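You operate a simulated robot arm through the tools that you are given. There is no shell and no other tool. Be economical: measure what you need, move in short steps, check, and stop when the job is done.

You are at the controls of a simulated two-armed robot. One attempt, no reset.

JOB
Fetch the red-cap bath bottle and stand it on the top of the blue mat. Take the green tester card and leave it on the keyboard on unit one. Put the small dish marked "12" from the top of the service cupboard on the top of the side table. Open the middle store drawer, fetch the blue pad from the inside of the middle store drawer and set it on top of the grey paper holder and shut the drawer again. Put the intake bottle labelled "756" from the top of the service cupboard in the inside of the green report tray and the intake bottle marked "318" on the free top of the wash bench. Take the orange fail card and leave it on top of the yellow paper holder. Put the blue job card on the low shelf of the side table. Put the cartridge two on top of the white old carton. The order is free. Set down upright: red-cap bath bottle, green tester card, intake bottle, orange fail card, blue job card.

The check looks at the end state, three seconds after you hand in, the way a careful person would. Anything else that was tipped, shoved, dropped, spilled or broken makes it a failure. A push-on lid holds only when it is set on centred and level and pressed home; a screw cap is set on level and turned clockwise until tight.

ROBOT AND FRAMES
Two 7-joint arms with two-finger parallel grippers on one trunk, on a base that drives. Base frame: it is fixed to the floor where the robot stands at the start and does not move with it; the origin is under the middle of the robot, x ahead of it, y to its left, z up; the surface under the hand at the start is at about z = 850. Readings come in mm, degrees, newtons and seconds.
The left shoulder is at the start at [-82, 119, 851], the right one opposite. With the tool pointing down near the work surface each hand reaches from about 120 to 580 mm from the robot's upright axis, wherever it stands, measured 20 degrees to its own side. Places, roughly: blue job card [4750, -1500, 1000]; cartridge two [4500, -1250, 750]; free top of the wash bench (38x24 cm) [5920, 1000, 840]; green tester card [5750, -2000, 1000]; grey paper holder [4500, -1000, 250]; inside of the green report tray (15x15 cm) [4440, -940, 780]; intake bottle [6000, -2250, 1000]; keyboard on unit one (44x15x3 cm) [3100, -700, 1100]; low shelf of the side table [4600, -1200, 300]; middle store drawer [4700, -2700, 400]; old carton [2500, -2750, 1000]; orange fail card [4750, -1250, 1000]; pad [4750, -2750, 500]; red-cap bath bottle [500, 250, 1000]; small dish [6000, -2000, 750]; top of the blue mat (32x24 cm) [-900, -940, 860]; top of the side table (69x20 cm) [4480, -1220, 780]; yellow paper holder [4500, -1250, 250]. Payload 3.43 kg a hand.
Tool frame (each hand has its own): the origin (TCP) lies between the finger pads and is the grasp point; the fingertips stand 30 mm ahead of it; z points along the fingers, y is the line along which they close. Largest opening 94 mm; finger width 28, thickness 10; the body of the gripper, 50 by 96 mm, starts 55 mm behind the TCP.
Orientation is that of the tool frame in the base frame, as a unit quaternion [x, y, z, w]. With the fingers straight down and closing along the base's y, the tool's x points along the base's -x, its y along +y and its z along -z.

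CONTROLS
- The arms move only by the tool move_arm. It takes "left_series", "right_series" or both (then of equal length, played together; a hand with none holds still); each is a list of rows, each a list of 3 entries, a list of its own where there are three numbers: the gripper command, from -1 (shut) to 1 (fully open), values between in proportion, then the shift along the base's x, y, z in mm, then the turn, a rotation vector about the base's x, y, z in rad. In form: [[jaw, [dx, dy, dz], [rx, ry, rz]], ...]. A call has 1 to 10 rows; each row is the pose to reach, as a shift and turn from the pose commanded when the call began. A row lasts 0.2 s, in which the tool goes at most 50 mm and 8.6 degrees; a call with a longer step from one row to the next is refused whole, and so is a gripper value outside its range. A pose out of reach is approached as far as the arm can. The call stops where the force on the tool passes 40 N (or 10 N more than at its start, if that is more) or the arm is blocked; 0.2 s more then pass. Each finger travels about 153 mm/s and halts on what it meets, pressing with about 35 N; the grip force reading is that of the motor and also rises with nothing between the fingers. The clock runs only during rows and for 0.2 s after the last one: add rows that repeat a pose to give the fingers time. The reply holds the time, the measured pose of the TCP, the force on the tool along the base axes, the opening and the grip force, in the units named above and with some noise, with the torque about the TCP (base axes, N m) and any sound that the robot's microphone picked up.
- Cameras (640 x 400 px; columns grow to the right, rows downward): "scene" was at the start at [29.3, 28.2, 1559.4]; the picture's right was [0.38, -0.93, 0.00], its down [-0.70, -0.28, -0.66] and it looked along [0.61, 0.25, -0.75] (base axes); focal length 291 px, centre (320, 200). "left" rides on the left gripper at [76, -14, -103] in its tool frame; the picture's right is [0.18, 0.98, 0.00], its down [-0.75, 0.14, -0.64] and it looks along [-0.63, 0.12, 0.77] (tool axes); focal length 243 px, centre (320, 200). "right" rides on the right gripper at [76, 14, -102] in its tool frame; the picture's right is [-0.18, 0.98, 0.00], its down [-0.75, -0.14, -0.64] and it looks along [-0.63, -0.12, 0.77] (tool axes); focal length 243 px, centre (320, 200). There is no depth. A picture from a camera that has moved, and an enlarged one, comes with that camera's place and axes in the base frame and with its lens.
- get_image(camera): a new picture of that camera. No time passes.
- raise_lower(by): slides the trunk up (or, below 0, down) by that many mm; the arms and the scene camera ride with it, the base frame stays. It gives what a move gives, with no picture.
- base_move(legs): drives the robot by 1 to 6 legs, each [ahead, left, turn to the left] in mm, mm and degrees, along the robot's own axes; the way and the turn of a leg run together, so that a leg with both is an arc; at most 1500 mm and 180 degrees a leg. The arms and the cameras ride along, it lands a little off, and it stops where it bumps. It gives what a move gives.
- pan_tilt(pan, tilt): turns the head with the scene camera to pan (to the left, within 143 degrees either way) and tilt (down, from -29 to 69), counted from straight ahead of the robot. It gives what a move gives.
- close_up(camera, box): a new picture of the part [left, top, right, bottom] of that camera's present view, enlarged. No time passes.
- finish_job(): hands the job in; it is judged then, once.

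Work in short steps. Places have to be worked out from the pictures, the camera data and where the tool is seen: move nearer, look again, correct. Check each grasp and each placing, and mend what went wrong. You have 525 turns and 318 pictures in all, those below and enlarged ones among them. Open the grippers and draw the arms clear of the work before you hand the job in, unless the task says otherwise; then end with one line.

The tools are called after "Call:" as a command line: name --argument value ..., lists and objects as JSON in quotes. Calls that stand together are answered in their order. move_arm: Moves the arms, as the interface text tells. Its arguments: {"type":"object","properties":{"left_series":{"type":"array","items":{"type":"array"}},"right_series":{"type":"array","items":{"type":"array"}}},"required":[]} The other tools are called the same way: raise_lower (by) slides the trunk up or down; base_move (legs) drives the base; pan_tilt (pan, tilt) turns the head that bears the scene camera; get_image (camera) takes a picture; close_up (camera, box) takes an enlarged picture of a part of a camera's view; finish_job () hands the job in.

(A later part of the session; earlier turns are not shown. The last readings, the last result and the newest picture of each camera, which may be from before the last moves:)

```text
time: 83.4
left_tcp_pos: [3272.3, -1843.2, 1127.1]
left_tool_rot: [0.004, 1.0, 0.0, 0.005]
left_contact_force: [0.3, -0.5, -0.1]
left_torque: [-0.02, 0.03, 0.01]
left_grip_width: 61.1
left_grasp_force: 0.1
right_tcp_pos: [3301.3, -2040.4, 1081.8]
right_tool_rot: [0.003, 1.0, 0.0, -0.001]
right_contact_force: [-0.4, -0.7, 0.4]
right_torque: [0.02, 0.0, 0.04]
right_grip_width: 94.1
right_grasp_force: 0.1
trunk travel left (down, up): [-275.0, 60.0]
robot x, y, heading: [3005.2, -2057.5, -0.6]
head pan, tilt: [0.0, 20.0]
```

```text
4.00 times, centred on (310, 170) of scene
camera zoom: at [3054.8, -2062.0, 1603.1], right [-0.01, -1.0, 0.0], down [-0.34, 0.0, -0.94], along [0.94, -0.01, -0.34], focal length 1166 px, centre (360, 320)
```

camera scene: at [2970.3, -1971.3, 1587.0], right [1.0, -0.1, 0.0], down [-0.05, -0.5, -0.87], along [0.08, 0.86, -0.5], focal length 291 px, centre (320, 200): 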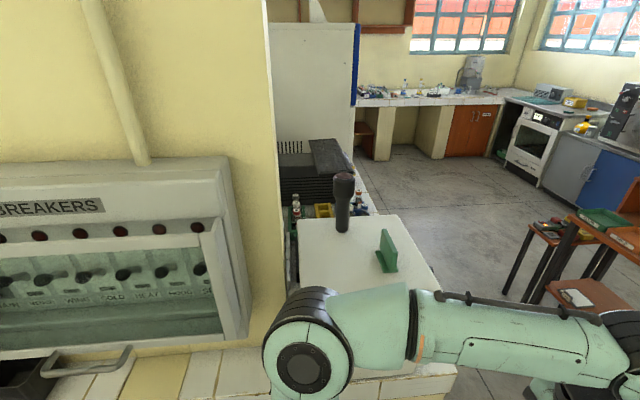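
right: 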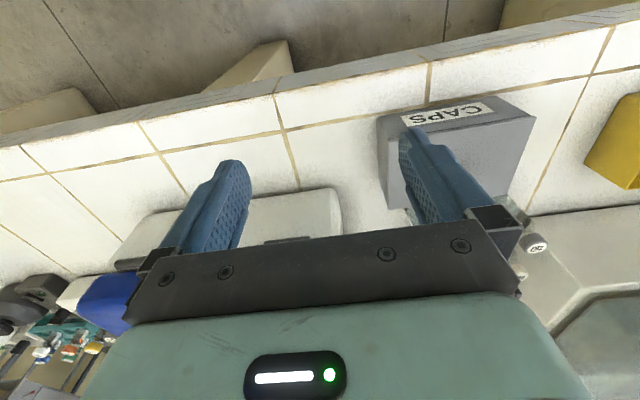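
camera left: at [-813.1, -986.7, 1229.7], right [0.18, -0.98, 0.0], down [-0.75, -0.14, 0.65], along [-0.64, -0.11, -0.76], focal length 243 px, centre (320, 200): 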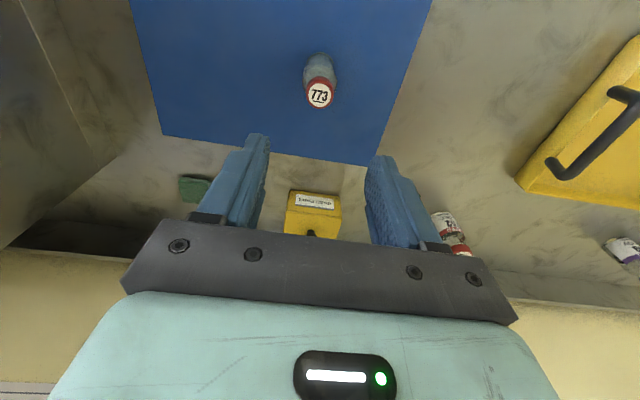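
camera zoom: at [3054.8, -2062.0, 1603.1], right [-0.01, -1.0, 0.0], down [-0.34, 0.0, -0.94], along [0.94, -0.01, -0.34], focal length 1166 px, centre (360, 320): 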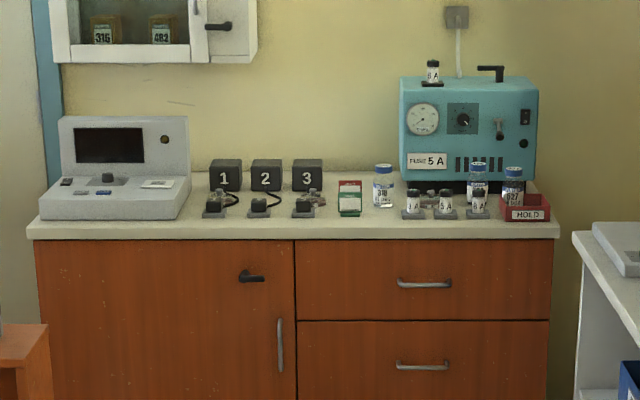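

The cupboard's front edge is near x=5690 (y -1310..-2550), clear path at y≈-2060. I drive to about x=5250 and look at the cupboard top.

Call:
base_move --legs '[[1500, 0, 0], [750, 0, 0]]'

Call:
pan_tilt --pan 0 --tilt 35

Call:
get_image --camera "scene"

Call:
close_up --camera "scene" --box '[190, 80, 460, 250]'

```text
time: 94.5
left_tcp_pos: [5528.7, -1854.1, 1126.2]
left_tool_rot: [-0.001, 1.0, 0.0, 0.005]
left_contact_force: [-0.6, 0.0, 0.2]
left_torque: [-0.01, 0.02, 0.03]
left_grip_width: 61.0
left_grasp_force: 0.0
right_tcp_pos: [5557.4, -2052.6, 1081.5]
right_tool_rot: [-0.001, 1.0, 0.0, 0.0]
right_contact_force: [0.5, -0.4, 0.0]
right_torque: [-0.01, 0.0, -0.02]
right_grip_width: 94.2
right_grasp_force: 0.0
trunk travel left (down, up): [-275.0, 60.0]
robot x, y, heading: [5265.2, -2072.5, 0.1]
head pan, tilt: [0.0, 20.0]
```

```text
time: 95.3
left_tcp_pos: [5528.5, -1855.0, 1127.8]
left_tool_rot: [0.0, 1.0, 0.0, 0.005]
left_contact_force: [0.4, 0.6, -0.3]
left_torque: [0.01, -0.01, 0.01]
left_grip_width: 61.2
left_grasp_force: 0.0
right_tcp_pos: [5557.6, -2051.7, 1081.8]
right_tool_rot: [-0.001, 1.0, 0.0, 0.0]
right_contact_force: [-0.8, -0.3, -0.1]
right_torque: [0.0, 0.01, -0.01]
right_grip_width: 93.9
right_grasp_force: 0.1
trunk travel left (down, up): [-275.0, 60.0]
robot x, y, heading: [5262.3, -2075.8, 0.3]
head pan, tilt: [0.0, 35.0]
```

```text
286 pictures are left
camera scene: at [5307.2, -2075.5, 1579.3], right [0.0, -1.0, 0.0], down [-0.57, 0.0, -0.82], along [0.82, 0.0, -0.57], focal length 291 px, centre (320, 200)
```

scene: 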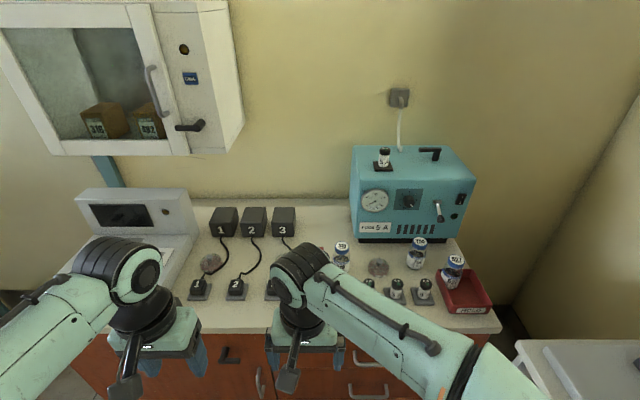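

```text
2.35 times, centred on (325, 165) of scene
camera zoom: at [5307.2, -2075.5, 1579.3], right [0.0, -1.0, 0.0], down [-0.57, 0.0, -0.82], along [0.82, 0.0, -0.57], focal length 686 px, centre (308, 282)
```

zoom: 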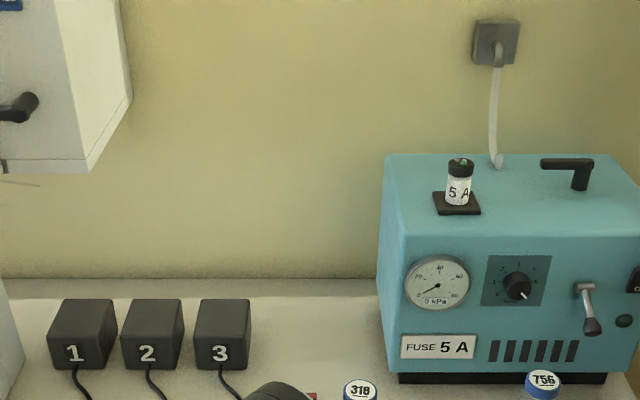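

I see 318, 756 and two small glass dishes. I enlarge the counter.

Call:
close_up --camera "scene" --box '[180, 200, 300, 310]'

Call:
close_up --camera "scene" --box '[310, 220, 490, 320]'

Call:
get_image --camera "right"

```text
3.64 times, centred on (240, 255) of scene
camera zoom: at [5307.2, -2075.5, 1579.3], right [0.0, -1.0, 0.0], down [-0.57, 0.0, -0.82], along [0.82, 0.0, -0.57], focal length 1060 px, centre (611, 0)
```

zoom: 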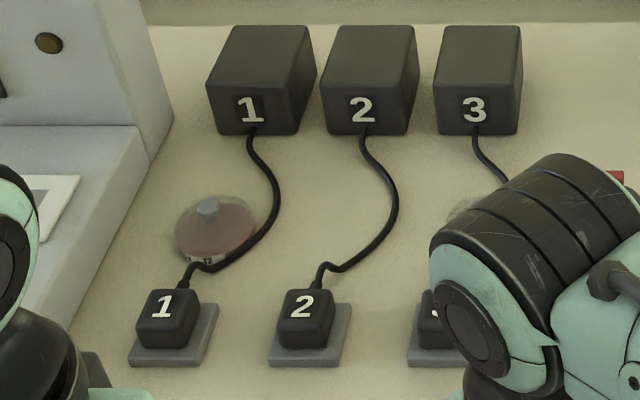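

```text
3.56 times, centred on (400, 270) of scene
camera zoom: at [5307.2, -2075.5, 1579.3], right [0.0, -1.0, 0.0], down [-0.57, 0.0, -0.82], along [0.82, 0.0, -0.57], focal length 1036 px, centre (36, -49)
```

zoom: 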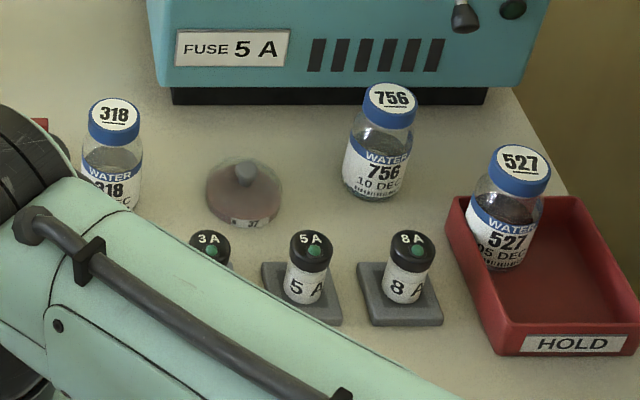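

```text
282 pictures are left
camera right: at [5481.4, -2037.2, 1183.8], right [0.18, 0.98, 0.0], down [0.75, -0.14, 0.64], along [0.63, -0.12, -0.77], focal length 243 px, centre (320, 200)
```

right: 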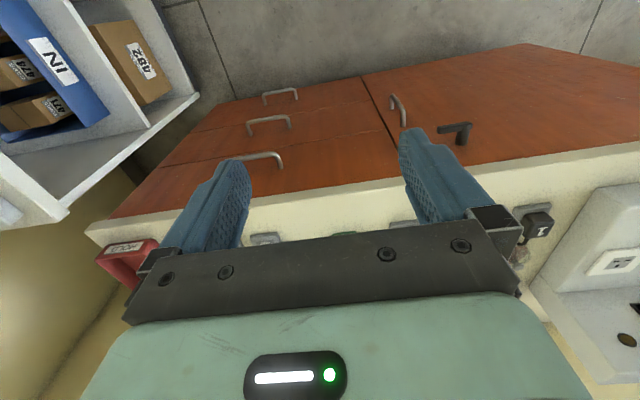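

Left dish looks like "12" (right one is "37"). Counter top ≈ z 873; dish 12 about [5946, -1731]. I move to bring the left hand near it.

Call:
base_move --legs '[[150, 150, 0]]'

Call:
get_image --camera "scene"

Call:
get_image --camera "left"

```text
time: 97.3
left_tcp_pos: [5677.5, -1703.8, 1127.4]
left_tool_rot: [-0.001, 1.0, 0.0, 0.005]
left_contact_force: [0.5, 0.6, -0.4]
left_torque: [-0.02, 0.0, 0.04]
left_grip_width: 61.4
left_grasp_force: 0.0
right_tcp_pos: [5707.3, -1900.3, 1082.1]
right_tool_rot: [0.001, 1.0, 0.0, 0.0]
right_contact_force: [0.2, -0.2, 0.1]
right_torque: [-0.04, -0.02, 0.04]
right_grip_width: 94.0
right_grasp_force: 0.1
trunk travel left (down, up): [-275.0, 60.0]
robot x, y, heading: [5413.0, -1923.3, 0.3]
head pan, tilt: [0.0, 35.0]
```

```text
281 pictures are left
camera scene: at [5456.5, -1925.2, 1579.2], right [0.0, -1.0, 0.0], down [-0.57, 0.0, -0.82], along [0.82, 0.0, -0.57], focal length 291 px, centre (320, 200)
```

scene: 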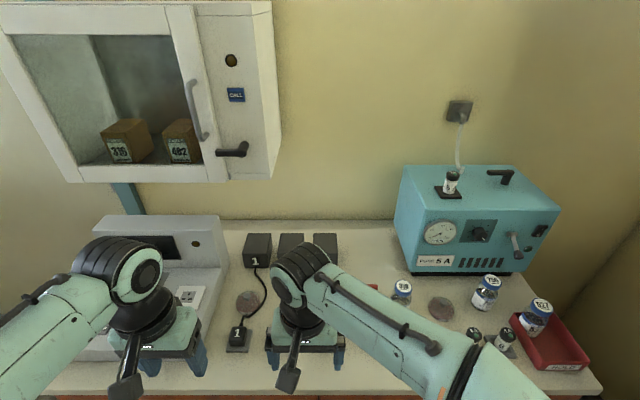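

```text
280 pictures are left
camera left: at [5599.4, -1718.9, 1229.3], right [-0.19, 0.98, 0.0], down [0.75, 0.14, 0.65], along [0.64, 0.12, -0.76], focal length 243 px, centre (320, 200)
```

left: 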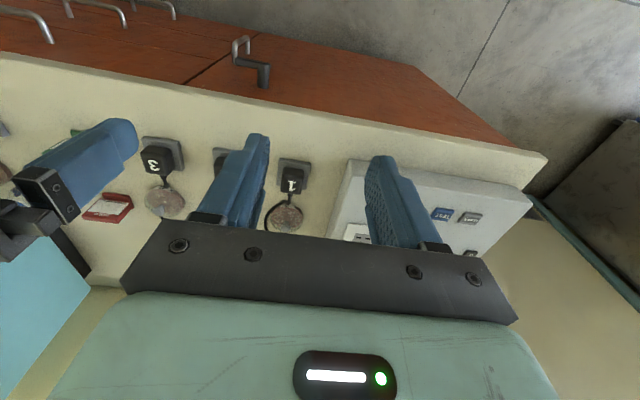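

There are three dishes; I check the label of the one by button 1.

Call:
close_up --camera "scene" --box '[215, 260, 295, 360]'

Call:
close_up --camera "left" --box '[130, 130, 330, 240]'

```text
4.00 times, centred on (255, 310) of scene
camera zoom: at [5456.5, -1925.2, 1579.2], right [0.0, -1.0, 0.0], down [-0.57, 0.0, -0.82], along [0.82, 0.0, -0.57], focal length 1166 px, centre (580, -240)
```

zoom: 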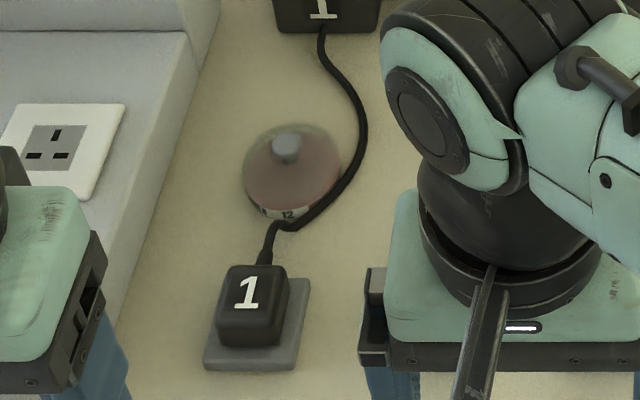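

```text
3.20 times, centred on (230, 185) of left
camera zoom: at [5599.4, -1718.9, 1229.3], right [-0.19, 0.98, 0.0], down [0.75, 0.14, 0.65], along [0.64, 0.12, -0.76], focal length 776 px, centre (608, 248)
```

zoom: 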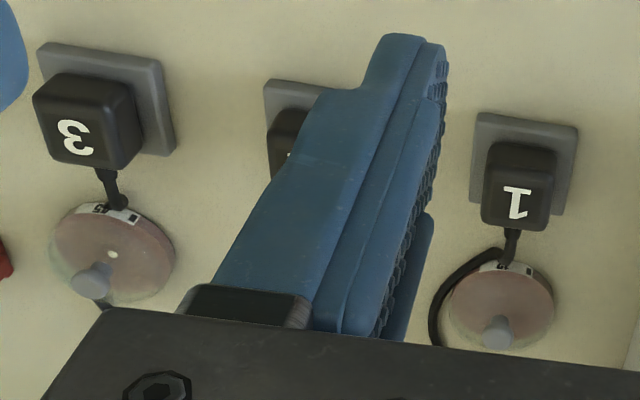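

Dish "12" confirmed at about [5949, -1723], with the cable round its front-right. Before closing in I check the base's front clearance to the cupboard.

Call:
pan_tilt --pan 0 --tilt 69

Call:
get_image --camera "scene"

```text
time: 98.3
left_tcp_pos: [5678.2, -1704.5, 1127.8]
left_tool_rot: [-0.001, 1.0, 0.0, 0.006]
left_contact_force: [-0.3, -0.3, 0.2]
left_torque: [0.02, 0.02, 0.0]
left_grip_width: 61.0
left_grasp_force: 0.0
right_tcp_pos: [5706.6, -1901.0, 1081.6]
right_tool_rot: [-0.001, 1.0, -0.001, 0.0]
right_contact_force: [-0.1, -0.4, -0.4]
right_torque: [0.03, 0.01, 0.0]
right_grip_width: 93.9
right_grasp_force: 0.0
trunk travel left (down, up): [-275.0, 60.0]
robot x, y, heading: [5408.5, -1927.6, 0.0]
head pan, tilt: [0.0, 68.8]
```

```text
277 pictures are left
camera scene: at [5424.2, -1925.4, 1535.6], right [0.0, -1.0, 0.0], down [-0.93, 0.0, -0.36], along [0.36, 0.0, -0.93], focal length 291 px, centre (320, 200)
```

scene: 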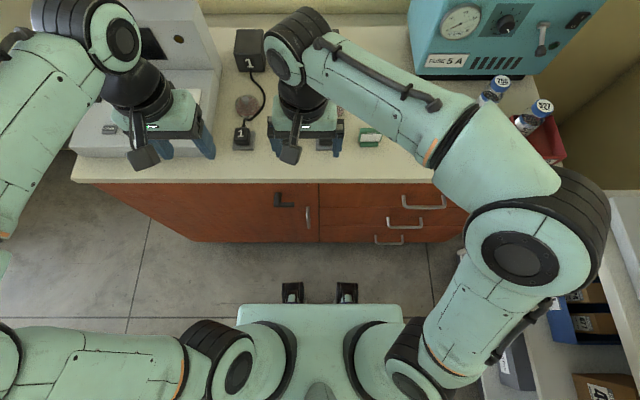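

The base front reaches only ~150 mm ahead of the axis; the edge is at x≈5726, so there is room. I drive 60 mm ahead and bring the left hand over the dish, turned 45°.

Call:
base_move --legs '[[60, 0, 0]]'

Call:
move_arm --left_series '[[0.9, [30, -5, 0], [0, 0, 0.13]], [0.9, [60, -10, 0], [0, 0, 0.26]], [0.9, [90, -15, 0], [0, 0, 0.39]], [0.9, [120, -18, -20], [0, 0, 0.52]], [0.9, [150, -18, -40], [0, 0, 0.65]], [0.9, [180, -18, -60], [0, 0, 0.785]], [0.9, [180, -18, -80], [0, 0, 0.785]]]'

Call:
get_image --camera "left"

Call:
pan_tilt --pan 0 --tilt 50

Call:
get_image --camera "scene"

```text
time: 99.2
left_tcp_pos: [5737.6, -1704.2, 1127.7]
left_tool_rot: [-0.002, 1.0, 0.001, 0.006]
left_contact_force: [0.4, -0.2, -0.1]
left_torque: [-0.01, -0.03, 0.02]
left_grip_width: 61.3
left_grasp_force: 0.0
right_tcp_pos: [5767.3, -1900.8, 1082.1]
right_tool_rot: [-0.001, 1.0, 0.0, 0.0]
right_contact_force: [0.7, -0.1, 0.6]
right_torque: [0.0, 0.02, 0.01]
right_grip_width: 94.2
right_grasp_force: 0.0
trunk travel left (down, up): [-275.0, 60.0]
robot x, y, heading: [5469.5, -1922.5, -0.1]
head pan, tilt: [0.0, 68.8]
```

```text
time: 100.8
left_tcp_pos: [5918.2, -1722.2, 1048.7]
left_tool_rot: [-0.383, 0.924, 0.001, 0.005]
left_contact_force: [0.4, 0.6, -0.5]
left_torque: [0.05, -0.04, -0.01]
left_grip_width: 89.4
left_grasp_force: 0.1
right_tcp_pos: [5766.4, -1901.6, 1081.5]
right_tool_rot: [-0.002, 1.0, 0.0, 0.0]
right_contact_force: [-0.3, -0.3, 0.2]
right_torque: [0.02, -0.04, 0.03]
right_grip_width: 94.3
right_grasp_force: 0.0
trunk travel left (down, up): [-275.0, 60.0]
robot x, y, heading: [5470.6, -1921.6, 0.1]
head pan, tilt: [0.0, 68.8]
```

```text
276 pictures are left
camera left: at [5872.9, -1787.7, 1149.8], right [-0.83, 0.56, 0.0], down [0.43, 0.63, 0.65], along [0.37, 0.54, -0.76], focal length 243 px, centre (320, 200)
```

left: 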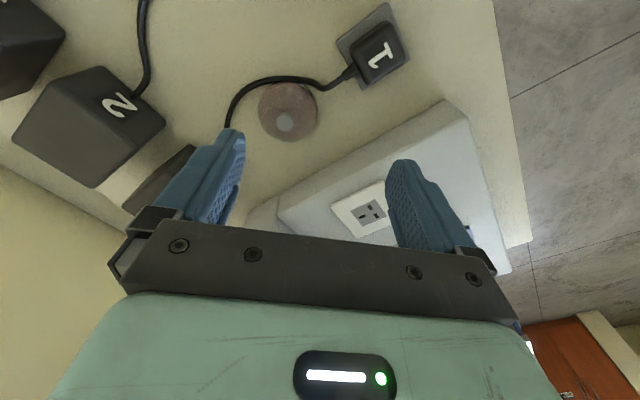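

```text
time: 101.7
left_tcp_pos: [5918.2, -1721.3, 1048.3]
left_tool_rot: [-0.383, 0.924, 0.002, 0.004]
left_contact_force: [0.2, 0.2, -0.1]
left_torque: [0.04, -0.01, 0.01]
left_grip_width: 89.3
left_grasp_force: 0.1
right_tcp_pos: [5767.7, -1901.3, 1081.8]
right_tool_rot: [-0.001, 1.0, 0.0, 0.0]
right_contact_force: [0.4, -0.2, -1.1]
right_torque: [-0.01, -0.03, 0.0]
right_grip_width: 94.3
right_grasp_force: 0.1
trunk travel left (down, up): [-275.0, 60.0]
robot x, y, heading: [5473.8, -1924.2, 0.2]
head pan, tilt: [0.0, 50.0]
```

```text
275 pictures are left
camera scene: at [5504.9, -1925.4, 1557.4], right [0.0, -1.0, 0.0], down [-0.77, 0.0, -0.64], along [0.64, 0.0, -0.77], focal length 291 px, centre (320, 200)
```

scene: 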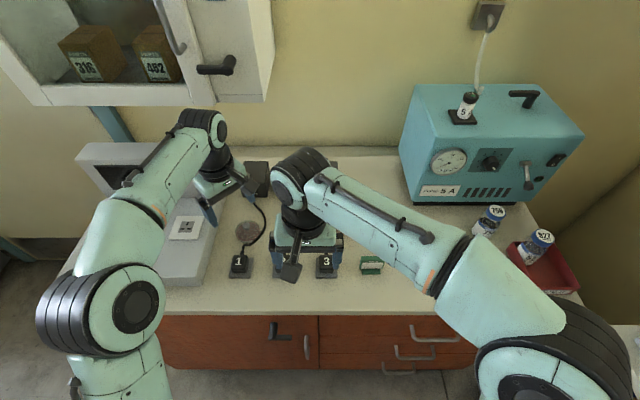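

Dish at ≈[5954, -1725], radius ≈32 mm, cable ~30 mm off on the finger side. I narrow the jaw to 78 mm, centre, and descend part way.

Call:
move_arm --left_series '[[0.66, [20, -3, -20], [0, 0, 0]], [0.66, [36, -4, -50], [0, 0, 0]], [0.66, [36, -4, -90], [0, 0, 0]], [0.66, [36, -4, -100], [0, 0, 0]], [0.66, [36, -4, -100], [0, 0, 0]]]'

Call:
get_image --camera "left"

Call:
close_up --camera "scene" --box '[180, 140, 300, 290]'

```text
time: 102.9
left_tcp_pos: [5953.1, -1726.2, 947.7]
left_tool_rot: [-0.383, 0.924, 0.001, 0.004]
left_contact_force: [0.0, 0.1, 0.1]
left_torque: [-0.02, -0.01, 0.01]
left_grip_width: 78.0
left_grasp_force: 0.0
right_tcp_pos: [5767.1, -1900.0, 1082.2]
right_tool_rot: [-0.002, 1.0, 0.0, 0.0]
right_contact_force: [0.2, 0.2, -0.4]
right_torque: [0.0, 0.01, 0.04]
right_grip_width: 93.9
right_grasp_force: 0.0
trunk travel left (down, up): [-275.0, 60.0]
robot x, y, heading: [5471.4, -1920.6, -0.1]
head pan, tilt: [0.0, 50.0]
```

```text
274 pictures are left
camera left: at [5907.7, -1792.1, 1049.3], right [-0.83, 0.56, 0.0], down [0.43, 0.63, 0.65], along [0.37, 0.54, -0.76], focal length 243 px, centre (320, 200)
```

left: 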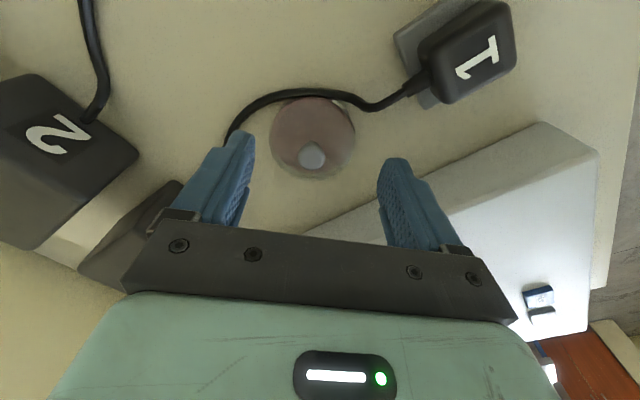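

```text
2.67 times, centred on (240, 215) of scene
camera zoom: at [5504.8, -1925.4, 1557.5], right [0.0, -1.0, 0.0], down [-0.77, 0.0, -0.64], along [0.64, 0.0, -0.77], focal length 777 px, centre (533, 160)
```

zoom: 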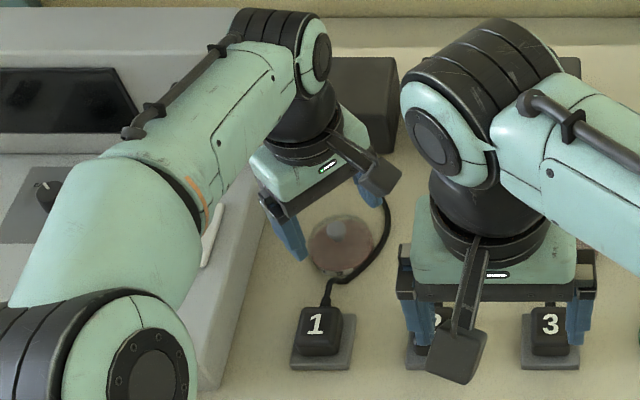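

Centre reads ≈[5959, -1727]. I shift 5 mm and descend gently to z≈907, then close.

Call:
move_arm --left_series '[[0.66, [5, -1, -10], [0, 0, 0]], [0.66, [5, -1, -25], [0, 0, 0]], [0.66, [5, -1, -33], [0, 0, 0]], [0.66, [5, -1, -37], [0, 0, 0]], [0.66, [5, -1, -40], [0, 0, 0]], [0.66, [5, -1, -40], [0, 0, 0]]]'

Call:
get_image --camera "left"

```text
time: 104.3
left_tcp_pos: [5960.0, -1726.4, 907.7]
left_tool_rot: [-0.383, 0.924, 0.002, 0.004]
left_contact_force: [0.2, -0.2, -0.5]
left_torque: [0.0, 0.0, 0.01]
left_grip_width: 77.8
left_grasp_force: 0.0
right_tcp_pos: [5768.3, -1901.0, 1081.3]
right_tool_rot: [-0.001, 1.0, 0.0, 0.0]
right_contact_force: [0.2, 0.8, -0.2]
right_torque: [-0.03, 0.0, 0.03]
right_grip_width: 93.7
right_grasp_force: 0.0
trunk travel left (down, up): [-275.0, 60.0]
robot x, y, heading: [5470.8, -1925.7, -0.0]
head pan, tilt: [0.0, 50.0]
```

```text
272 pictures are left
camera left: at [5912.8, -1792.4, 1009.2], right [-0.83, 0.56, 0.0], down [0.43, 0.63, 0.65], along [0.37, 0.54, -0.76], focal length 243 px, centre (320, 200)
```

left: 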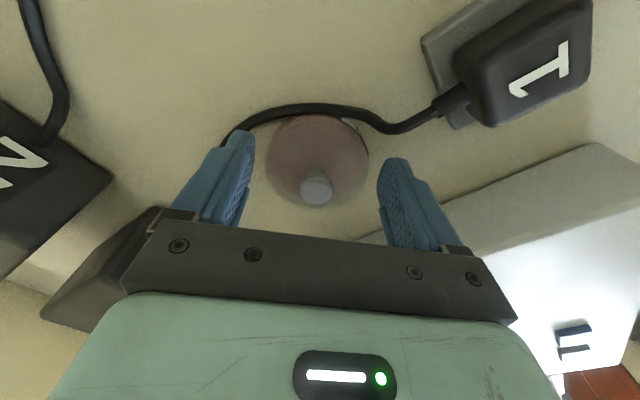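

Tips are level with the dish and centred. I lower 3 mm more carefully and close.

Call:
move_arm --left_series '[[0.66, [0, 0, -1.5], [0, 0, 0]], [0.66, [0, 0, -3], [0, 0, 0]], [0.5, [0, 0, -3], [0, 0, 0]], [0.3, [0, 0, -3], [0, 0, 0]], [0.1, [0, 0, -3], [0, 0, 0]], [0.1, [0, 0, -3], [0, 0, 0]]]'

Call:
get_image --camera "left"

```text
time: 105.7
left_tcp_pos: [5957.2, -1727.9, 905.5]
left_tool_rot: [-0.383, 0.924, 0.002, 0.005]
left_contact_force: [1.1, -0.2, 0.3]
left_torque: [-0.05, 0.01, -0.02]
left_grip_width: 66.1
left_grasp_force: 35.0
right_tcp_pos: [5767.2, -1901.3, 1082.4]
right_tool_rot: [-0.001, 1.0, 0.0, 0.001]
right_contact_force: [0.1, 0.2, 0.4]
right_torque: [0.01, 0.0, -0.02]
right_grip_width: 94.2
right_grasp_force: 0.0
trunk travel left (down, up): [-275.0, 60.0]
robot x, y, heading: [5472.7, -1923.1, -0.2]
head pan, tilt: [0.0, 50.0]
```

```text
271 pictures are left
camera left: at [5912.7, -1792.4, 1006.5], right [-0.83, 0.56, 0.0], down [0.43, 0.63, 0.65], along [0.37, 0.54, -0.76], focal length 243 px, centre (320, 200)
```

left: 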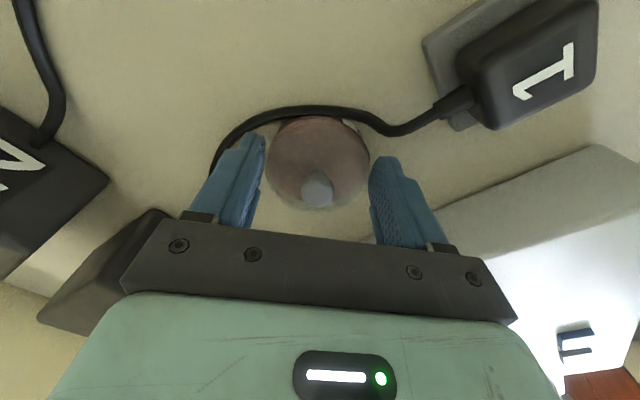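

Gripped at 66 mm. Lift a little and check that the whole dish comes.

Call:
move_arm --left_series '[[0, [0, 0, 10], [0, 0, 0]], [0, [0, 0, 30], [0, 0, 0]], [0, [0, 0, 60], [0, 0, 0]], [0, [0, 0, 90], [0, 0, 0]], [0, [0, 0, 90], [0, 0, 0]]]'

Call:
get_image --camera "left"

Call:
close_up --camera "scene" --box '[180, 140, 300, 290]'

```text
time: 106.9
left_tcp_pos: [5958.0, -1727.2, 994.8]
left_tool_rot: [-0.382, 0.924, 0.002, 0.005]
left_contact_force: [0.0, -1.4, -1.3]
left_torque: [-0.02, 0.0, 0.0]
left_grip_width: 66.0
left_grasp_force: 35.0
right_tcp_pos: [5767.6, -1900.5, 1082.7]
right_tool_rot: [-0.001, 1.0, 0.0, 0.0]
right_contact_force: [-0.7, 0.4, 0.1]
right_torque: [-0.01, 0.0, -0.02]
right_grip_width: 93.9
right_grasp_force: 0.0
trunk travel left (down, up): [-275.0, 60.0]
robot x, y, heading: [5470.8, -1924.8, -0.2]
head pan, tilt: [0.0, 50.0]
```

```text
270 pictures are left
camera left: at [5912.6, -1792.2, 1096.3], right [-0.83, 0.56, 0.0], down [0.43, 0.63, 0.65], along [0.37, 0.54, -0.76], focal length 243 px, centre (320, 200)
```

left: 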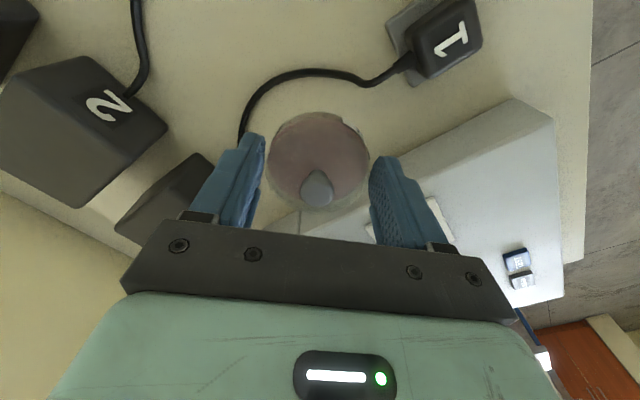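

```text
2.67 times, centred on (240, 215) of scene
camera zoom: at [5505.1, -1925.3, 1557.5], right [0.0, -1.0, 0.0], down [-0.77, 0.0, -0.64], along [0.64, 0.0, -0.77], focal length 777 px, centre (533, 160)
```

zoom: 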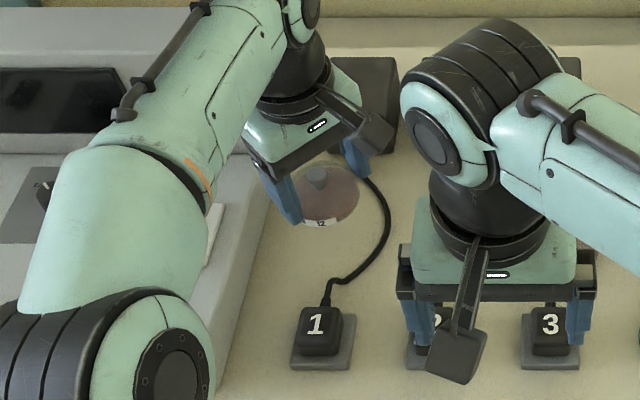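

The whole dish "12" is held. I raise and tuck the left hand, then strafe right for bottle 756.

Call:
move_arm --left_series '[[0, [0, 0, 40], [0, 0, 0]], [0, [0, 0, 80], [0, 0, 0]], [0, [-30, 5, 115], [0, 0, 0]], [0, [-75, 10, 125], [0, 0, 0]], [0, [-120, 15, 125], [0, 0, 0]], [0, [-165, 18, 125], [0, 0, 0]], [0, [-205, 20, 125], [0, 0, 0]], [0, [-205, 20, 125], [0, 0, 0]]]'

Call:
base_move --legs '[[0, -262, 0]]'

Call:
get_image --camera "scene"

Call:
get_image --camera "right"

```text
time: 108.7
left_tcp_pos: [5753.9, -1707.3, 1119.4]
left_tool_rot: [-0.383, 0.924, 0.002, 0.005]
left_contact_force: [0.0, -0.3, -1.5]
left_torque: [0.04, 0.04, -0.02]
left_grip_width: 66.1
left_grasp_force: 35.3
right_tcp_pos: [5767.5, -1900.9, 1081.1]
right_tool_rot: [-0.001, 1.0, 0.0, 0.0]
right_contact_force: [0.7, 0.2, -0.8]
right_torque: [-0.01, 0.01, 0.01]
right_grip_width: 94.2
right_grasp_force: 0.0
trunk travel left (down, up): [-275.0, 60.0]
robot x, y, heading: [5471.3, -1923.1, -0.1]
head pan, tilt: [0.0, 50.0]
```

```text
time: 111.6
left_tcp_pos: [5753.0, -1967.1, 1119.7]
left_tool_rot: [-0.384, 0.923, 0.002, 0.005]
left_contact_force: [-0.8, 0.9, -1.0]
left_torque: [-0.01, 0.02, 0.0]
left_grip_width: 66.1
left_grasp_force: 34.7
right_tcp_pos: [5766.3, -2161.9, 1081.7]
right_tool_rot: [-0.001, 1.0, 0.0, -0.001]
right_contact_force: [-0.1, -0.4, 0.4]
right_torque: [0.0, 0.01, 0.0]
right_grip_width: 94.2
right_grasp_force: 0.1
trunk travel left (down, up): [-275.0, 60.0]
robot x, y, heading: [5469.6, -2185.6, 0.1]
head pan, tilt: [0.0, 50.0]
```

```text
268 pictures are left
camera scene: at [5505.0, -2187.1, 1557.5], right [0.0, -1.0, 0.0], down [-0.77, 0.0, -0.64], along [0.64, 0.0, -0.77], focal length 291 px, centre (320, 200)
```

scene: 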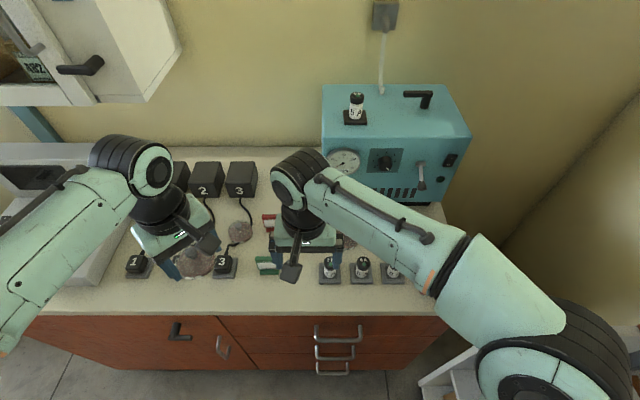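

```text
267 pictures are left
camera right: at [5690.1, -2148.8, 1183.9], right [0.18, 0.98, 0.0], down [0.75, -0.14, 0.64], along [0.63, -0.12, -0.77], focal length 243 px, centre (320, 200)
```

right: 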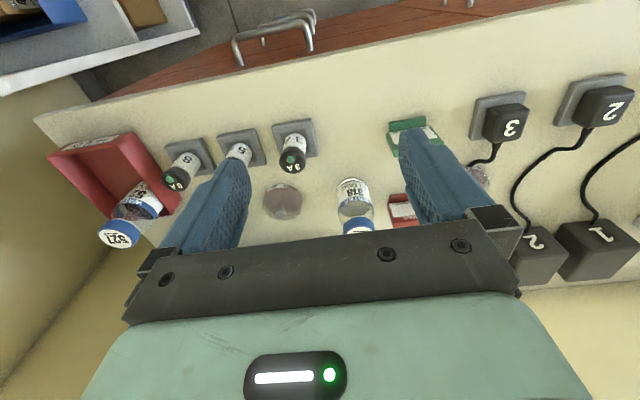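

756 should be at about [5947, -2377], cap top ≈980, device front at x≈6057. I bring the right hand above it at z≈1100.

Call:
move_arm --right_series '[[0.7, [10, -45, 15], [0, 0, 0]], [0.7, [20, -90, 20], [0, 0, 0]], [0.7, [45, -130, 20], [0, 0, 0]], [0.7, [80, -160, 20], [0, 0, 0]], [0.7, [115, -190, 20], [0, 0, 0]], [0.7, [140, -205, 0], [0, 0, 0]], [0.7, [140, -205, 0], [0, 0, 0]]]'

Call:
get_image --camera "right"

Call:
get_image --camera "scene"

```text
time: 113.2
left_tcp_pos: [5753.7, -1968.7, 1119.5]
left_tool_rot: [-0.383, 0.924, 0.001, 0.006]
left_contact_force: [0.2, 0.5, -0.6]
left_torque: [0.01, 0.02, -0.03]
left_grip_width: 66.2
left_grasp_force: 34.9
right_tcp_pos: [5906.0, -2369.4, 1081.6]
right_tool_rot: [-0.001, 1.0, 0.0, 0.0]
right_contact_force: [-0.8, 0.4, 0.2]
right_torque: [-0.04, -0.03, -0.01]
right_grip_width: 79.9
right_grasp_force: 0.0
trunk travel left (down, up): [-275.0, 60.0]
robot x, y, heading: [5469.8, -2186.1, 0.3]
head pan, tilt: [0.0, 50.0]
```

```text
266 pictures are left
camera right: at [5829.6, -2354.8, 1183.6], right [0.18, 0.98, 0.0], down [0.75, -0.14, 0.64], along [0.63, -0.12, -0.77], focal length 243 px, centre (320, 200)
```

right: 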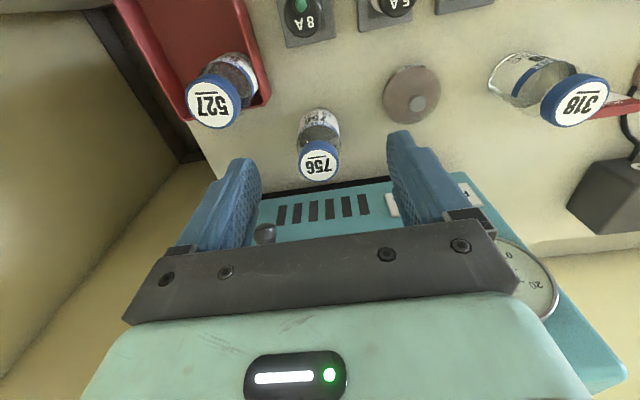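

```text
265 pictures are left
camera scene: at [5504.4, -2186.8, 1557.5], right [0.0, -1.0, 0.0], down [-0.77, 0.0, -0.64], along [0.64, 0.0, -0.77], focal length 291 px, centre (320, 200)
```

scene: 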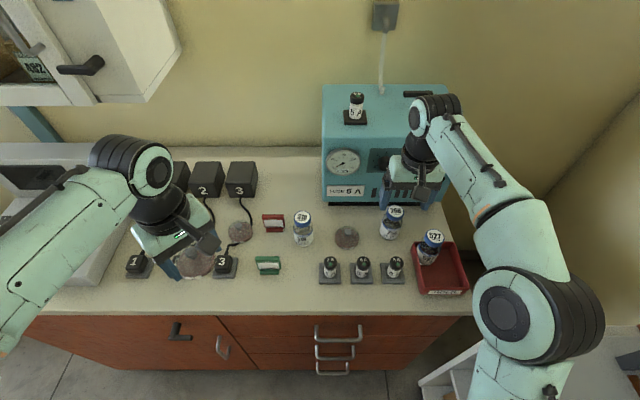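

Both views give 756 at ≈[5948, -2377]. I centre and descend to z≈945, then close.

Call:
move_arm --right_series '[[0.7, [42, -8, -10], [0, 0, 0]], [0.7, [42, -8, -50], [0, 0, 0]], [0.7, [42, -8, -90], [0, 0, 0]], [0.7, [42, -8, -120], [0, 0, 0]], [0.7, [42, -8, -137], [0, 0, 0]], [0.7, [42, -8, -137], [0, 0, 0]], [0, [42, -8, -137], [0, 0, 0]], [-1, [42, -8, -137], [0, 0, 0]], [-1, [42, -8, -137], [0, 0, 0]]]'

Call:
get_image --camera "right"

```text
time: 115.2
left_tcp_pos: [5754.0, -1967.6, 1119.0]
left_tool_rot: [-0.383, 0.924, 0.002, 0.005]
left_contact_force: [0.1, -0.4, 0.0]
left_torque: [-0.01, 0.03, 0.03]
left_grip_width: 66.3
left_grasp_force: 34.6
right_tcp_pos: [5948.5, -2377.6, 945.0]
right_tool_rot: [-0.001, 1.0, 0.0, 0.001]
right_contact_force: [-0.3, -0.4, 0.4]
right_torque: [0.02, 0.03, -0.02]
right_grip_width: 50.2
right_grasp_force: 35.1
trunk travel left (down, up): [-275.0, 60.0]
robot x, y, heading: [5469.6, -2185.6, 0.2]
head pan, tilt: [0.0, 50.0]
```

```text
264 pictures are left
camera right: at [5871.5, -2362.3, 1046.7], right [0.18, 0.98, 0.0], down [0.75, -0.14, 0.64], along [0.63, -0.12, -0.77], focal length 243 px, centre (320, 200)
```

right: 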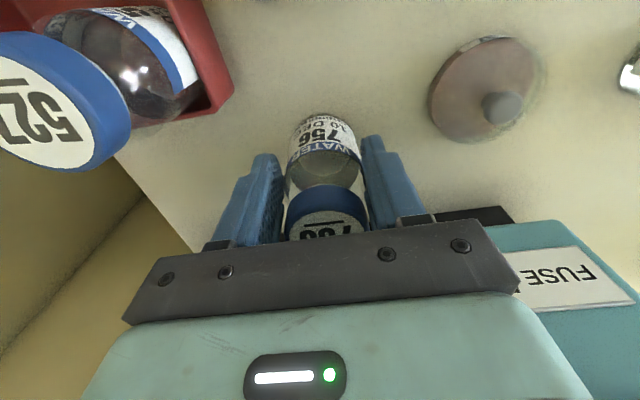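

756 gripped at 50 mm. I lift straight and tuck the right hand.

Call:
move_arm --right_series '[[-1, [0, 0, 40], [0, 0, 0]], [-1, [0, 0, 85], [0, 0, 0]], [-1, [0, 0, 130], [0, 0, 0]], [-1, [-20, 15, 160], [0, 0, 0]], [-1, [-60, 30, 165], [0, 0, 0]], [-1, [-100, 45, 165], [0, 0, 0]], [-1, [-140, 60, 165], [0, 0, 0]], [-1, [-180, 75, 165], [0, 0, 0]], [-1, [-180, 75, 165], [0, 0, 0]]]'

Call:
get_image --camera "scene"

```text
time: 117.2
left_tcp_pos: [5753.2, -1967.3, 1119.2]
left_tool_rot: [-0.383, 0.924, 0.002, 0.005]
left_contact_force: [0.7, -0.3, -1.8]
left_torque: [-0.04, 0.02, -0.01]
left_grip_width: 66.4
left_grasp_force: 35.2
right_tcp_pos: [5769.2, -2299.8, 1110.0]
right_tool_rot: [-0.001, 1.0, 0.0, -0.001]
right_contact_force: [-1.5, 0.2, -0.3]
right_torque: [-0.03, 0.03, -0.01]
right_grip_width: 49.5
right_grasp_force: 34.9
trunk travel left (down, up): [-275.0, 60.0]
robot x, y, heading: [5470.7, -2184.9, -0.2]
head pan, tilt: [0.0, 50.0]
```

```text
263 pictures are left
camera scene: at [5505.8, -2187.0, 1557.5], right [0.0, -1.0, 0.0], down [-0.77, 0.0, -0.64], along [0.64, 0.0, -0.77], focal length 291 px, centre (320, 200)
```

scene: 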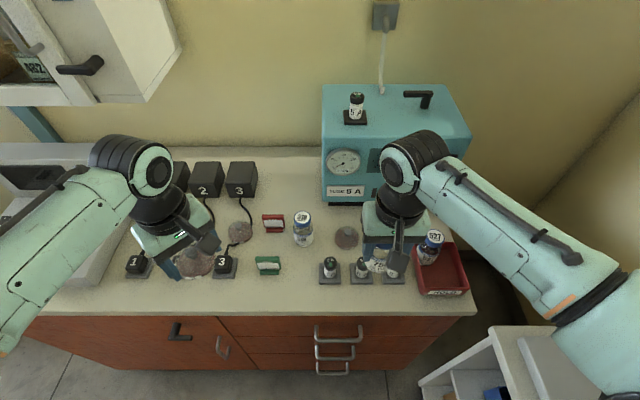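

Both items held. I back out to x≈4030 and slide over in front of the side table.

Call:
base_move --legs '[[-60, 0, 0], [0, 135, 0], [-1390, 0, 0], [0, 850, 0]]'

Call:
pan_tilt --pan 0 --tilt 45

Call:
get_image --camera "scene"

```text
time: 133.5
left_tcp_pos: [4321.4, -982.1, 1120.1]
left_tool_rot: [-0.38, 0.925, 0.002, 0.005]
left_contact_force: [-0.5, 0.1, -1.3]
left_torque: [-0.01, 0.01, 0.0]
left_grip_width: 66.3
left_grasp_force: 34.9
right_tcp_pos: [4334.8, -1314.7, 1109.6]
right_tool_rot: [0.004, 1.0, 0.0, 0.0]
right_contact_force: [-0.2, -0.7, -1.3]
right_torque: [-0.02, 0.0, -0.01]
right_grip_width: 49.0
right_grasp_force: 35.3
trunk travel left (down, up): [-275.0, 60.0]
robot x, y, heading: [4036.3, -1195.1, -0.5]
head pan, tilt: [0.0, 50.0]
```

```text
time: 134.1
left_tcp_pos: [4321.8, -980.9, 1119.6]
left_tool_rot: [-0.379, 0.925, 0.002, 0.005]
left_contact_force: [0.1, 0.9, -0.3]
left_torque: [0.03, -0.01, 0.0]
left_grip_width: 66.3
left_grasp_force: 34.8
right_tcp_pos: [4335.1, -1312.8, 1108.7]
right_tool_rot: [0.004, 1.0, 0.001, 0.0]
right_contact_force: [0.6, 0.3, -1.4]
right_torque: [-0.01, 0.05, 0.0]
right_grip_width: 49.2
right_grasp_force: 34.8
trunk travel left (down, up): [-275.0, 60.0]
robot x, y, heading: [4041.8, -1200.8, -0.5]
head pan, tilt: [0.0, 45.0]
```

```text
262 pictures are left
camera scene: at [4076.5, -1198.5, 1564.4], right [-0.01, -1.0, 0.0], down [-0.71, 0.01, -0.71], along [0.71, -0.01, -0.71], focal length 291 px, centre (320, 200)
```

scene: 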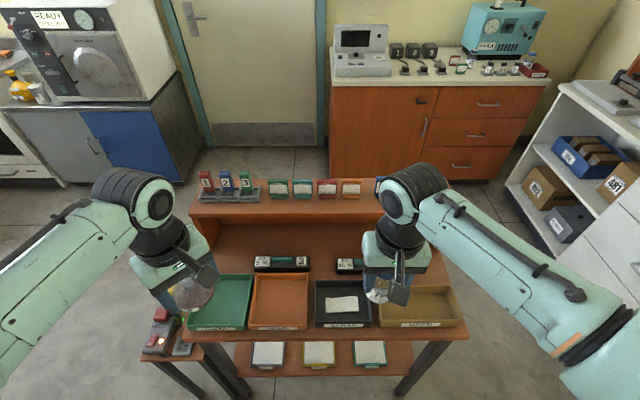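

I enlarge the table to see labels and free room.

Call:
close_up --camera "scene" --box '[170, 160, 330, 260]'

Call:
close_up --camera "scene" --box '[170, 260, 330, 380]'

Call:
close_up --camera "scene" --box '[300, 160, 500, 380]'

```text
4.00 times, centred on (250, 210) of scene
camera zoom: at [4076.5, -1198.5, 1564.4], right [-0.01, -1.0, 0.0], down [-0.71, 0.01, -0.71], along [0.71, -0.01, -0.71], focal length 1166 px, centre (600, 160)
```

zoom: 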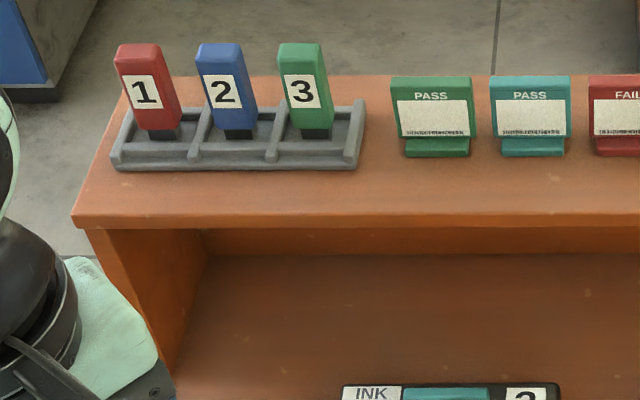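

```text
3.33 times, centred on (250, 320) of scene
camera zoom: at [4076.5, -1198.5, 1564.4], right [-0.01, -1.0, 0.0], down [-0.71, 0.01, -0.71], along [0.71, -0.01, -0.71], focal length 971 px, centre (553, -200)
```

zoom: 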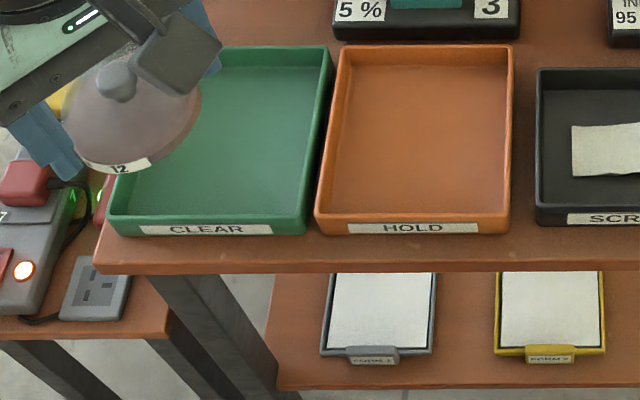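

```text
1.82 times, centred on (400, 270) of scene
camera zoom: at [4076.5, -1198.5, 1564.4], right [-0.01, -1.0, 0.0], down [-0.71, 0.01, -0.71], along [0.71, -0.01, -0.71], focal length 530 px, centre (174, 73)
```

zoom: 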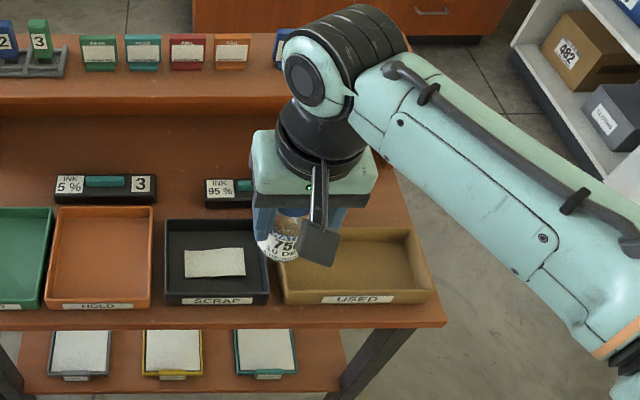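

Green tray centre ≈[4448, -940]; "INK" cartridges on the table top, the second is likely cartridge two. First the bottle: I strafe left 280 so the right hand faces the green tray.

Call:
base_move --legs '[[0, 280, 0]]'

Call:
get_image --camera "scene"

Call:
get_image --camera "right"

```text
time: 137.2
left_tcp_pos: [4323.7, -699.7, 1119.2]
left_tool_rot: [-0.38, 0.925, 0.001, 0.004]
left_contact_force: [0.4, 0.2, -0.6]
left_torque: [-0.02, 0.02, 0.02]
left_grip_width: 66.4
left_grasp_force: 34.9
right_tcp_pos: [4336.9, -1032.1, 1107.9]
right_tool_rot: [0.004, 1.0, 0.0, 0.0]
right_contact_force: [0.7, -0.1, -0.9]
right_torque: [-0.01, 0.01, -0.05]
right_grip_width: 49.3
right_grasp_force: 34.6
trunk travel left (down, up): [-275.0, 60.0]
robot x, y, heading: [4039.3, -916.3, -0.7]
head pan, tilt: [0.0, 45.0]
```

```text
258 pictures are left
camera scene: at [4078.6, -916.3, 1564.4], right [-0.01, -1.0, 0.0], down [-0.71, 0.01, -0.71], along [0.71, -0.01, -0.71], focal length 291 px, centre (320, 200)
```

scene: 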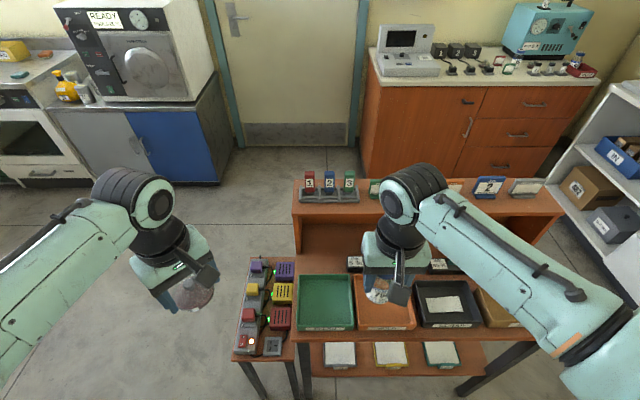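

```text
257 pictures are left
camera right: at [4260.6, -1017.4, 1211.5], right [0.19, 0.98, 0.0], down [0.75, -0.15, 0.64], along [0.63, -0.12, -0.77], focal length 243 px, centre (320, 200)
```

right: 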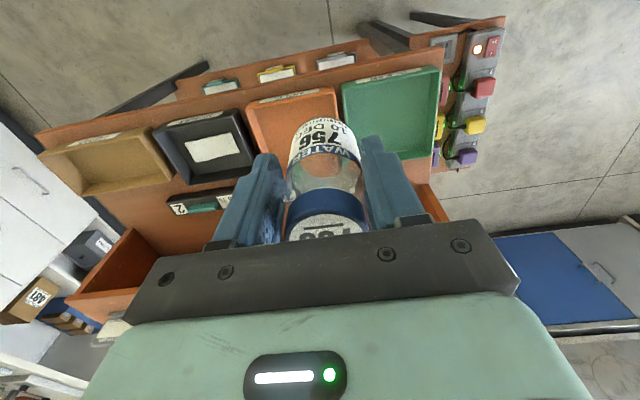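

Tray centre ≈[4452, -938]. I carry the bottle over it and lower to z≈880.

Call:
move_arm --right_series '[[-1, [30, 25, 0], [0, 0, 0]], [-1, [60, 50, 0], [0, 0, 0]], [-1, [90, 75, -10], [0, 0, 0]], [-1, [115, 93, -40], [0, 0, 0]], [-1, [115, 93, -85], [0, 0, 0]], [-1, [115, 93, -130], [0, 0, 0]], [-1, [115, 93, -175], [0, 0, 0]], [-1, [115, 93, -220], [0, 0, 0]], [-1, [115, 93, -228], [0, 0, 0]]]'

Call:
get_image --camera "right"

Call:
close_up --camera "scene" --box '[280, 220, 400, 350]'

```text
time: 139.2
left_tcp_pos: [4323.0, -699.4, 1118.7]
left_tool_rot: [-0.379, 0.925, 0.003, 0.005]
left_contact_force: [0.0, -0.8, -0.2]
left_torque: [-0.04, -0.02, 0.02]
left_grip_width: 66.3
left_grasp_force: 35.4
right_tcp_pos: [4452.7, -939.2, 881.0]
right_tool_rot: [0.002, 1.0, 0.0, -0.001]
right_contact_force: [1.1, 1.0, -0.6]
right_torque: [0.02, 0.02, -0.04]
right_grip_width: 48.9
right_grasp_force: 35.0
trunk travel left (down, up): [-275.0, 60.0]
robot x, y, heading: [4042.9, -913.6, -0.5]
head pan, tilt: [0.0, 45.0]
```

```text
256 pictures are left
camera right: at [4375.9, -925.5, 983.5], right [0.19, 0.98, 0.0], down [0.75, -0.15, 0.64], along [0.63, -0.12, -0.77], focal length 243 px, centre (320, 200)
```

right: 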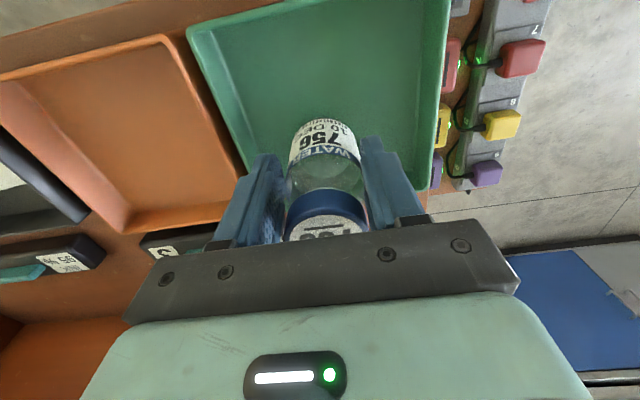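

```text
3.08 times, centred on (340, 285) of scene
camera zoom: at [4078.4, -916.5, 1564.4], right [-0.01, -1.0, 0.0], down [-0.71, 0.01, -0.71], along [0.71, -0.01, -0.71], focal length 897 px, centre (258, -62)
```

zoom: 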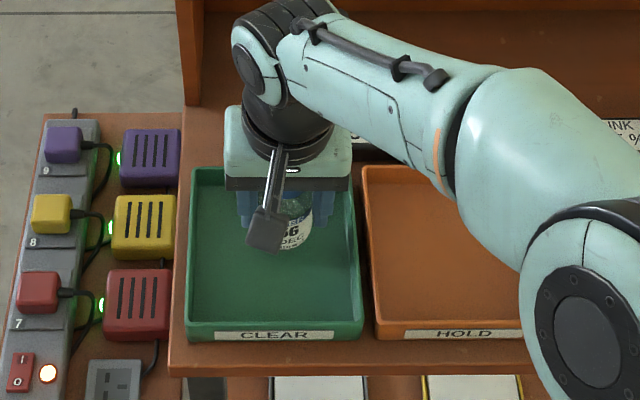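

The bottle is over the middle of the tray. I lower in small steps until contact.

Call:
move_arm --right_series '[[-1, [0, 0, -8], [0, 0, 0]], [-1, [0, 0, -13], [0, 0, 0]], [-1, [0, 0, -16], [0, 0, 0]], [-1, [0, 0, -18], [0, 0, 0]], [-1, [0, 0, -20], [0, 0, 0]], [-1, [0, 0, -22], [0, 0, 0]], [-1, [0, 0, -24], [0, 0, 0]], [-1, [0, 0, -26], [0, 0, 0]], [-1, [0, 0, -28], [0, 0, 0]]]'

```text
time: 140.7
left_tcp_pos: [4323.0, -697.9, 1118.5]
left_tool_rot: [-0.379, 0.925, 0.002, 0.005]
left_contact_force: [0.9, 0.4, -0.8]
left_torque: [-0.04, 0.01, -0.02]
left_grip_width: 66.5
left_grasp_force: 35.3
right_tcp_pos: [4453.4, -937.3, 862.0]
right_tool_rot: [0.004, 1.0, 0.002, 0.004]
right_contact_force: [-3.9, -0.7, 11.7]
right_torque: [-0.12, -0.1, -0.06]
right_grip_width: 48.6
right_grasp_force: 35.0
trunk travel left (down, up): [-275.0, 60.0]
robot x, y, heading: [4039.2, -913.8, -0.2]
head pan, tilt: [0.0, 45.0]
stopped in row 7 (right hand): the force on the tool passed its limit at 42 N (the readings are from after the stop); the commanded pose is now the measured one
```

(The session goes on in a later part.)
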